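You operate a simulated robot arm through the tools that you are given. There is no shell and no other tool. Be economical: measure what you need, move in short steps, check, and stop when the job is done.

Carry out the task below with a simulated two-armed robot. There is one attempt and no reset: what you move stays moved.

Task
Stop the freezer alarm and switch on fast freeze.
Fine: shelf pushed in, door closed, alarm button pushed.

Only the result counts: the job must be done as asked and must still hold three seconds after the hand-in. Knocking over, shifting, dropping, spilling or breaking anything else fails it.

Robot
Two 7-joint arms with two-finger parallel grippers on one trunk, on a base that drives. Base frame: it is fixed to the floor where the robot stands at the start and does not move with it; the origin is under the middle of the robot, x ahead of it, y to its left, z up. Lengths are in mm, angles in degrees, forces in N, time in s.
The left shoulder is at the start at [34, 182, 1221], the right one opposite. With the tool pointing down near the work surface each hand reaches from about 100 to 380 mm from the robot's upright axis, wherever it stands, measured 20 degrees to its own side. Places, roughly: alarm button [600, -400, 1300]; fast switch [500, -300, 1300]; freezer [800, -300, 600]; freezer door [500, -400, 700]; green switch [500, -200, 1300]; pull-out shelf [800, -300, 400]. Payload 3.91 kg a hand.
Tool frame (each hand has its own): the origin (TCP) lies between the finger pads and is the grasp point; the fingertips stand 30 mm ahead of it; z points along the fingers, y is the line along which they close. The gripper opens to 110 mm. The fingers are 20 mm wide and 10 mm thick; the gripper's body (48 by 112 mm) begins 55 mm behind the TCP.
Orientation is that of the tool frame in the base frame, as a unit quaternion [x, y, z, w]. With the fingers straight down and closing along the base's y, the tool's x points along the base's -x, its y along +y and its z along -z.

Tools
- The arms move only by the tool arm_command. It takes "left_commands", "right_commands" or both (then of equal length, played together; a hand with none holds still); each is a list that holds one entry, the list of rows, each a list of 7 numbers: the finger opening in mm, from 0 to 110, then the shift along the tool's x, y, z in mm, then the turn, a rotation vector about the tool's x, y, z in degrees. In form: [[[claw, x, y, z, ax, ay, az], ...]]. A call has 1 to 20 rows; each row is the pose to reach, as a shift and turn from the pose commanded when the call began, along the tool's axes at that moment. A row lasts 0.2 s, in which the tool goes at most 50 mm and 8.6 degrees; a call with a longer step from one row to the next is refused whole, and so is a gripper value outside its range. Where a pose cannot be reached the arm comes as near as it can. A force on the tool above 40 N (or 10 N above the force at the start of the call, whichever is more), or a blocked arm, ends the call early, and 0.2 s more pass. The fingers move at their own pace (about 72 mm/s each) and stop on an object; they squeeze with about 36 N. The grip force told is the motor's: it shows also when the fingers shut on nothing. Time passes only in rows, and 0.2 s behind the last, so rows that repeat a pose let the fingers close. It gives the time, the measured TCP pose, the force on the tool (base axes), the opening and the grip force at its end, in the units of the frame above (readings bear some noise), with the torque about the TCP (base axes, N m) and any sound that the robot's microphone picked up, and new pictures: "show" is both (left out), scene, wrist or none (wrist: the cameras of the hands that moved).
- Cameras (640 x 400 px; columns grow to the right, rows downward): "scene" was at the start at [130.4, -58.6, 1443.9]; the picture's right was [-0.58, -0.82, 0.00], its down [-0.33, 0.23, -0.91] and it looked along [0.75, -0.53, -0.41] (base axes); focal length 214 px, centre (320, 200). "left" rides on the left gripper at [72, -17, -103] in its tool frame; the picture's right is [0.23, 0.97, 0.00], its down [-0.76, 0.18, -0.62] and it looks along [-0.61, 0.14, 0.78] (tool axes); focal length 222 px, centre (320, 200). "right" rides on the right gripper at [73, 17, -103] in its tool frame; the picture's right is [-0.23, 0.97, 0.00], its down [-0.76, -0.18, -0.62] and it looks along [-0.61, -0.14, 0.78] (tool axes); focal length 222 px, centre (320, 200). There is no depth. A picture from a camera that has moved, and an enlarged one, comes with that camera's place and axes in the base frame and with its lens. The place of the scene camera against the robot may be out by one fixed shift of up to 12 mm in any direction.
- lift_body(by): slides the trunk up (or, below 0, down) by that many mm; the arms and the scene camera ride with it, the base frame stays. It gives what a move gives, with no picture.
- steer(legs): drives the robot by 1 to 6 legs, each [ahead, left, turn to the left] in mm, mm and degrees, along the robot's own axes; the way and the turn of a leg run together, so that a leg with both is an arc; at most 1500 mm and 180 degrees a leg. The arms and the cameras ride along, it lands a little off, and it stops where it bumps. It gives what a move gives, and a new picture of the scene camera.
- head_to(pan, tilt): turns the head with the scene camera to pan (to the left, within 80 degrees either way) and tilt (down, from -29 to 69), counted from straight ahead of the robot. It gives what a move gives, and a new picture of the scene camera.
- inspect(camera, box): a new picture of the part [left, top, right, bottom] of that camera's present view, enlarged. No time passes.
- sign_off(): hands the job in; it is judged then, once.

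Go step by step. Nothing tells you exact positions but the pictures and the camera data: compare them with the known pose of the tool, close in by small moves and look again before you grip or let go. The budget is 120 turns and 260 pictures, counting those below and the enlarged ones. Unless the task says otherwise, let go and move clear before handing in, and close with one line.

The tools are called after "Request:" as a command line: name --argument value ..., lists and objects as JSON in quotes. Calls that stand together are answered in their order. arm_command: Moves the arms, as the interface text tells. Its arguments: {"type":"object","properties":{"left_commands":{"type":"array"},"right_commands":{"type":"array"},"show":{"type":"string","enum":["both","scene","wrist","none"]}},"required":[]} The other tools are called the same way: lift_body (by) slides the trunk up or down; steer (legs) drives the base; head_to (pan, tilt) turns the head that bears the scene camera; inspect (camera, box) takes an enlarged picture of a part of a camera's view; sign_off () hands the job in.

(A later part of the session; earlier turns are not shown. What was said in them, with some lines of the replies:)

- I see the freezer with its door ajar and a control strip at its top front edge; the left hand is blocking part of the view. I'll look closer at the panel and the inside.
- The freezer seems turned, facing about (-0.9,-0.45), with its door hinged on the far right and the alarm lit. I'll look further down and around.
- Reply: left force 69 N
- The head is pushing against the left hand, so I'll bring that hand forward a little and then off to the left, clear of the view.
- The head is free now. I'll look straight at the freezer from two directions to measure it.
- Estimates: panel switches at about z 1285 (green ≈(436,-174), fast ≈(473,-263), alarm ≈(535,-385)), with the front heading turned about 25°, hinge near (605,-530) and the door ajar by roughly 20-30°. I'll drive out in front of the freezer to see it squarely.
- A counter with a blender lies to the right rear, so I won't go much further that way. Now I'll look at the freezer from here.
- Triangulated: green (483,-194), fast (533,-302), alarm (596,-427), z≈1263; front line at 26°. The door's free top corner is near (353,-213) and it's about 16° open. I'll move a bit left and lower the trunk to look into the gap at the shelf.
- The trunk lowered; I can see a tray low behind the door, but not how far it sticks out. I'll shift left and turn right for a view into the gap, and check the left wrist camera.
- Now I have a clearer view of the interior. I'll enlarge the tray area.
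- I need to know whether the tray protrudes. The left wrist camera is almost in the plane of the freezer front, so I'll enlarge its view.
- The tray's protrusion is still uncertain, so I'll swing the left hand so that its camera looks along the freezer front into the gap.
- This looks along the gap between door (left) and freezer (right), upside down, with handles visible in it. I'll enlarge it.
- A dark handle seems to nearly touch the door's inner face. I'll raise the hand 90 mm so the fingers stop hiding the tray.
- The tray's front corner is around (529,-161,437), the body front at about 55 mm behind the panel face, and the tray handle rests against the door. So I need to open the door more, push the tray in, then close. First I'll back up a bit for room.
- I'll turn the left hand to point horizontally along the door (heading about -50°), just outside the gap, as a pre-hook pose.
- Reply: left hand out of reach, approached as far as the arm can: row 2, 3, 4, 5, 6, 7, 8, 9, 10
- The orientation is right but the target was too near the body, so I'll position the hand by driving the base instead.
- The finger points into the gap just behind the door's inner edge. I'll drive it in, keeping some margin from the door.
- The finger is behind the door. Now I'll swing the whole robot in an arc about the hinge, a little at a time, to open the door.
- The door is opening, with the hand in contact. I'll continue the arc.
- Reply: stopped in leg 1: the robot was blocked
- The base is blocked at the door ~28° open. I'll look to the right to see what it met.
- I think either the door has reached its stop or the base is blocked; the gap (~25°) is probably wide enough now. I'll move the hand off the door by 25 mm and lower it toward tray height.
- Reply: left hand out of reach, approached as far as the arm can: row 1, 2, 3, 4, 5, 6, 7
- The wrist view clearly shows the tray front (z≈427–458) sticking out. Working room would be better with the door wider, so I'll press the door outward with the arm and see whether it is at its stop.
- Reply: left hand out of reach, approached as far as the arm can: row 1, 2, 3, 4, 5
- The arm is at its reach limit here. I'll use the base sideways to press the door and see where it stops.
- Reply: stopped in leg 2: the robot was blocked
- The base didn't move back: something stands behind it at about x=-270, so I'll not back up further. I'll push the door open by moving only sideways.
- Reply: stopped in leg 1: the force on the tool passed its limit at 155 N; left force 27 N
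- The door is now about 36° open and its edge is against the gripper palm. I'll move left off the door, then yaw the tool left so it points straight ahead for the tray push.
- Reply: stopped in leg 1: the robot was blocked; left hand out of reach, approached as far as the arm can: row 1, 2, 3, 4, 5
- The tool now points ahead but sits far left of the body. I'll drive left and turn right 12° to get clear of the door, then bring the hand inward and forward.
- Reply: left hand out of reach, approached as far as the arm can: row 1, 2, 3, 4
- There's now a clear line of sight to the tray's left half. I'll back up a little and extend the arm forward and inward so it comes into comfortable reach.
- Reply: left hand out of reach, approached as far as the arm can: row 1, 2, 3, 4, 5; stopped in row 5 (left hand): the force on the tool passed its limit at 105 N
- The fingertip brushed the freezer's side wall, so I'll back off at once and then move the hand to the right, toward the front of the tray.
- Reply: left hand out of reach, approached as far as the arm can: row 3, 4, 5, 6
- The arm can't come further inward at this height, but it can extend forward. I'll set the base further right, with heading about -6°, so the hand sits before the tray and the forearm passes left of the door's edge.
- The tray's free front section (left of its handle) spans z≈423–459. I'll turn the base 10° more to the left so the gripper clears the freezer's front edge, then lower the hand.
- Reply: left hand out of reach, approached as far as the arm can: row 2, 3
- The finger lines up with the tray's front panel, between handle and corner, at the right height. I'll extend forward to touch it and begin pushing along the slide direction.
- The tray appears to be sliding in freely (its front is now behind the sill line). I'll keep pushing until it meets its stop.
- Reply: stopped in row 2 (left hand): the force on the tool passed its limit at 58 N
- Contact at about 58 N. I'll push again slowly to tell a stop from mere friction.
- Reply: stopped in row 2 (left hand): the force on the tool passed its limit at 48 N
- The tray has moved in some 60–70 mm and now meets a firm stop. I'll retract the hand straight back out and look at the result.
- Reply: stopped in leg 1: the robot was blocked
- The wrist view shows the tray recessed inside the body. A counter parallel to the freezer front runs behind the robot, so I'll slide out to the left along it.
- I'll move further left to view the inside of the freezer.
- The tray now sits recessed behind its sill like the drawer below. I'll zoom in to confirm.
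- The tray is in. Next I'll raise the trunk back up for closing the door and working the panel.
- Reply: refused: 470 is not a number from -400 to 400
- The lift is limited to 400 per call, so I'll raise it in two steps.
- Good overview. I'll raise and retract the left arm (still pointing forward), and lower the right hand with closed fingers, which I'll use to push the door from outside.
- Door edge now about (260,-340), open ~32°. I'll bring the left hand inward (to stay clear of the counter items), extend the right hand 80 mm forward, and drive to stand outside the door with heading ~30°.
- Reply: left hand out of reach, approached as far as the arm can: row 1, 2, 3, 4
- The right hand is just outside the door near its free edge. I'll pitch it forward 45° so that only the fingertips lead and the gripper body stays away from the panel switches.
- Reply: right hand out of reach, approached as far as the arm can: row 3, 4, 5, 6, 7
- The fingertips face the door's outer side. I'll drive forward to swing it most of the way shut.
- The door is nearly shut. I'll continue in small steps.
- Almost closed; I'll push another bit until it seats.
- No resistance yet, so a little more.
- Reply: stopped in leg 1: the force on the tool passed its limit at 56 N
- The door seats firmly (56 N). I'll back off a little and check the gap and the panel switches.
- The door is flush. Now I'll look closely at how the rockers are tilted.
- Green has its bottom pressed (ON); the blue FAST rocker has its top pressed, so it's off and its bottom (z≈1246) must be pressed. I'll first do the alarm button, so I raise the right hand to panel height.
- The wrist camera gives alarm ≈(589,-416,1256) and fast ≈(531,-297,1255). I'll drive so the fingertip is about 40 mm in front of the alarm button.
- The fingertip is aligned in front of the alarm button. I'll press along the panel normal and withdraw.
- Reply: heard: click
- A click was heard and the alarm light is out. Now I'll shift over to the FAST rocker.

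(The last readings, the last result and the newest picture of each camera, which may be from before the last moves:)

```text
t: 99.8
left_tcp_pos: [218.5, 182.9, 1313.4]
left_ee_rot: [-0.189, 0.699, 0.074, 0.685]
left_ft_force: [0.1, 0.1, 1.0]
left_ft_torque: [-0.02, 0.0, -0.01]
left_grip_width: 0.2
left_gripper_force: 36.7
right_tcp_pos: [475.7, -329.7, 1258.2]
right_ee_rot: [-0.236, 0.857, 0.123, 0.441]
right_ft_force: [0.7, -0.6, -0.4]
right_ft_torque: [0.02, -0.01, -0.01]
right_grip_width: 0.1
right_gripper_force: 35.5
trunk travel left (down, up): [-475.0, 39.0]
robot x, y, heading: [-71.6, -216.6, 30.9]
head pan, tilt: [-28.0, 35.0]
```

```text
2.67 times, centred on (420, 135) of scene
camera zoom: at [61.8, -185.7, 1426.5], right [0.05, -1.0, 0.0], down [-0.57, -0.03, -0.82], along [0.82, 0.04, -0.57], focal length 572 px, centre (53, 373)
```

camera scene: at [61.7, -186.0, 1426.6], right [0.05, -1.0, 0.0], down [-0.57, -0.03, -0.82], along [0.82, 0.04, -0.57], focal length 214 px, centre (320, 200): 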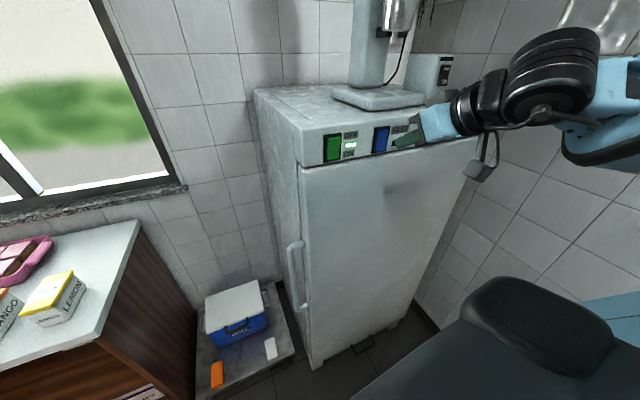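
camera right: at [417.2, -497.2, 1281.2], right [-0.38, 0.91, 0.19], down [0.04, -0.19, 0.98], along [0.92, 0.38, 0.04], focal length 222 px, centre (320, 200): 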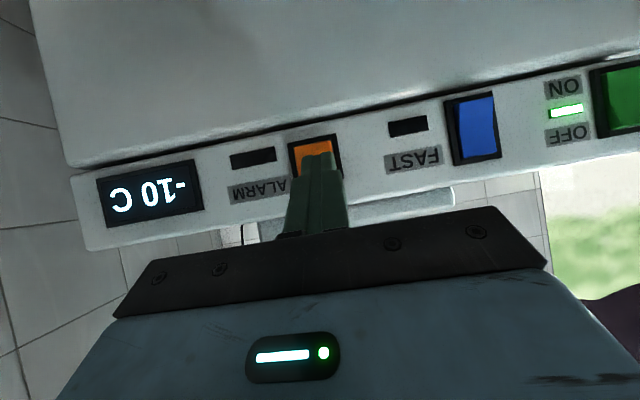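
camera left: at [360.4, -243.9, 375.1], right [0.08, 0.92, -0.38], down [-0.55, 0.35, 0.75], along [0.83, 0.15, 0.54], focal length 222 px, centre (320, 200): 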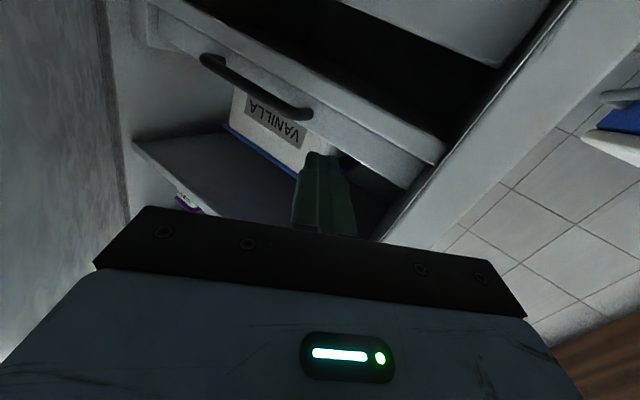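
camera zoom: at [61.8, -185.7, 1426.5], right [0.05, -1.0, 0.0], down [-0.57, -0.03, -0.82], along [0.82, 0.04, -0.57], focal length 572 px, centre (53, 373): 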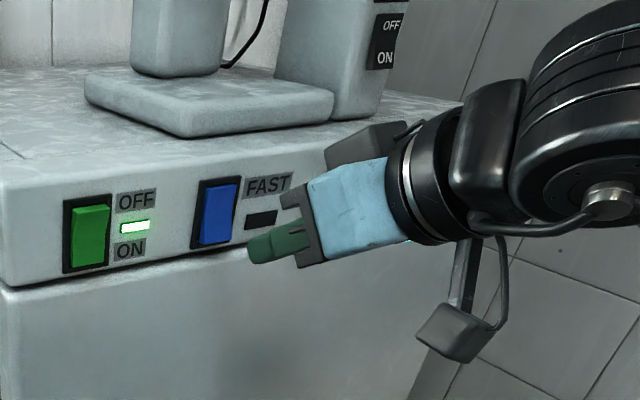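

The tip lines up with the lower half of the FAST rocker. I'll shift ~4 mm left and 9 mm down while approaching, press the lower half, and withdraw.

Request:
arm_command --right_commands '[[[0, -3.1, 1, 19.9, 0, 0, 0], [0, -11.9, 1.2, 32.4, 0, 0, 0], [0, -14.2, 0.9, 35.7, 0, 0, 0], [0, -16.5, 0.6, 38.9, 0, 0, 0], [0, -18.8, 0.3, 42.2, 0, 0, 0], [0, -11.9, 1.2, 32.4, 0, 0, 0], [0, -3.1, 1, 19.9, 0, 0, 0], [0, 0, 0, 0, 0, 0, 0]]]' --show "wrist"

Request:
inspect --camera "scene" --box '[300, 60, 540, 210]'

```text
t: 101.6
left_tcp_pos: [219.8, 182.9, 1314.5]
left_ee_rot: [-0.19, 0.699, 0.074, 0.685]
left_ft_force: [-0.6, 0.4, 0.1]
left_ft_torque: [0.0, 0.0, 0.04]
left_grip_width: 0.1
left_gripper_force: 35.8
right_tcp_pos: [473.2, -331.5, 1258.3]
right_ee_rot: [-0.235, 0.857, 0.122, 0.442]
right_ft_force: [0.4, -0.5, -0.1]
right_ft_torque: [0.0, -0.03, 0.01]
right_grip_width: 0.0
right_gripper_force: 35.9
trunk travel left (down, up): [-475.0, 39.0]
robot x, y, heading: [-76.5, -215.3, 30.8]
head pan, tilt: [-28.0, 35.0]
camera right: at [355.7, -380.5, 1258.9], right [-0.38, 0.9, 0.19], down [0.04, -0.19, 0.98], along [0.92, 0.38, 0.04], focal length 222 px, centre (320, 200)
```

right: 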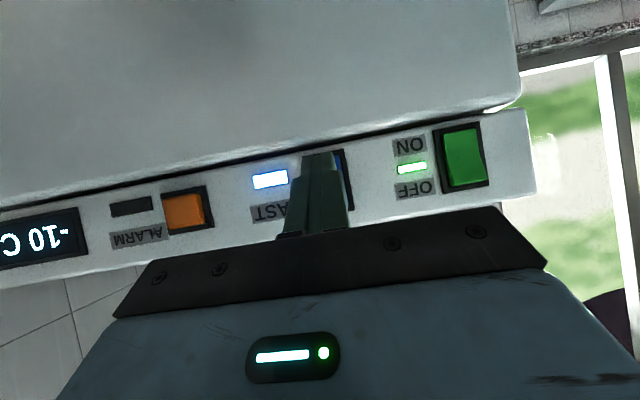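

```text
2.67 times, centred on (420, 135) of scene
camera zoom: at [61.5, -186.3, 1426.6], right [0.05, -1.0, 0.0], down [-0.57, -0.03, -0.82], along [0.82, 0.04, -0.57], focal length 572 px, centre (53, 373)
```

zoom: 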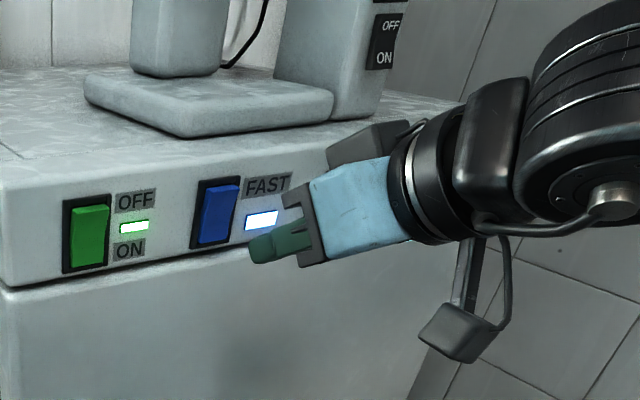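

The FAST light is on and the alarm is off. I'll back clear and do a final check of door and panel.

Request:
steer --legs '[[-100, 0, 0]]'

Request:
inspect --camera "scene" --box '[240, 70, 480, 340]'

Request:
inspect --camera "right" --box '[0, 0, 640, 400]'

```text
t: 102.7
left_tcp_pos: [135.9, 131.8, 1313.2]
left_ee_rot: [-0.189, 0.699, 0.073, 0.685]
left_ft_force: [-0.3, 0.9, 0.5]
left_ft_torque: [-0.01, -0.01, -0.02]
left_grip_width: 0.0
left_gripper_force: 35.8
right_tcp_pos: [388.9, -382.2, 1257.6]
right_ee_rot: [-0.233, 0.858, 0.12, 0.441]
right_ft_force: [0.2, -0.4, -0.4]
right_ft_torque: [-0.02, 0.03, 0.04]
right_grip_width: 0.0
right_gripper_force: 35.8
trunk travel left (down, up): [-475.0, 39.0]
robot x, y, heading: [-159.6, -268.6, 30.8]
head pan, tilt: [-28.0, 35.0]
camera scene: at [-22.2, -236.4, 1426.5], right [0.05, -1.0, 0.0], down [-0.57, -0.03, -0.82], along [0.82, 0.04, -0.57], focal length 214 px, centre (320, 200)
```

scene: 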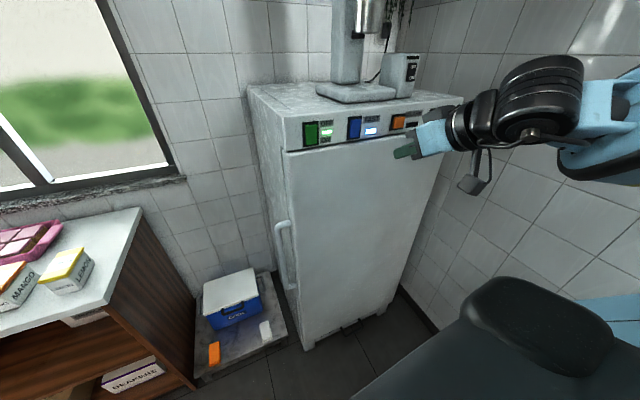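

```text
1.48 times, centred on (360, 205) of scene
camera zoom: at [-22.2, -236.4, 1426.5], right [0.05, -1.0, 0.0], down [-0.57, -0.03, -0.82], along [0.82, 0.04, -0.57], focal length 318 px, centre (261, 193)
```

zoom: 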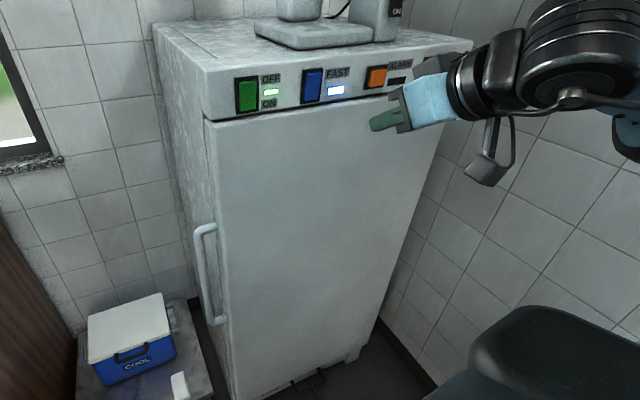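

```text
1.00 times, centred on (320, 200) of right (not enlarged: the box is as wide or as high as the picture)
camera zoom: at [271.6, -431.5, 1258.6], right [-0.38, 0.91, 0.19], down [0.04, -0.19, 0.98], along [0.92, 0.38, 0.04], focal length 222 px, centre (320, 200)
```

zoom: 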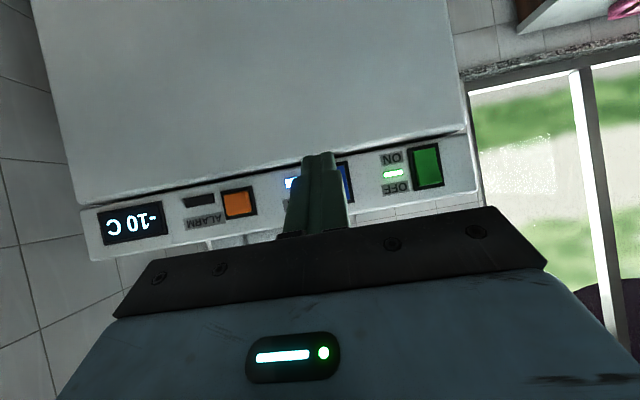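

The door is shut flush, the shelf is in, the alarm light is off, the FAST light is on, the main switch is still on, and the hands are clear. I'm handing in.

Request:
sign_off

```text
The job is handed in.
```

The freezer alarm is off and fast freeze is on: the shelf is pushed in to its stop, the door is shut, and I saw nothing knocked over or shifted. While working I bumped the counter behind the robot and tapped the freezer's side wall with one finger.
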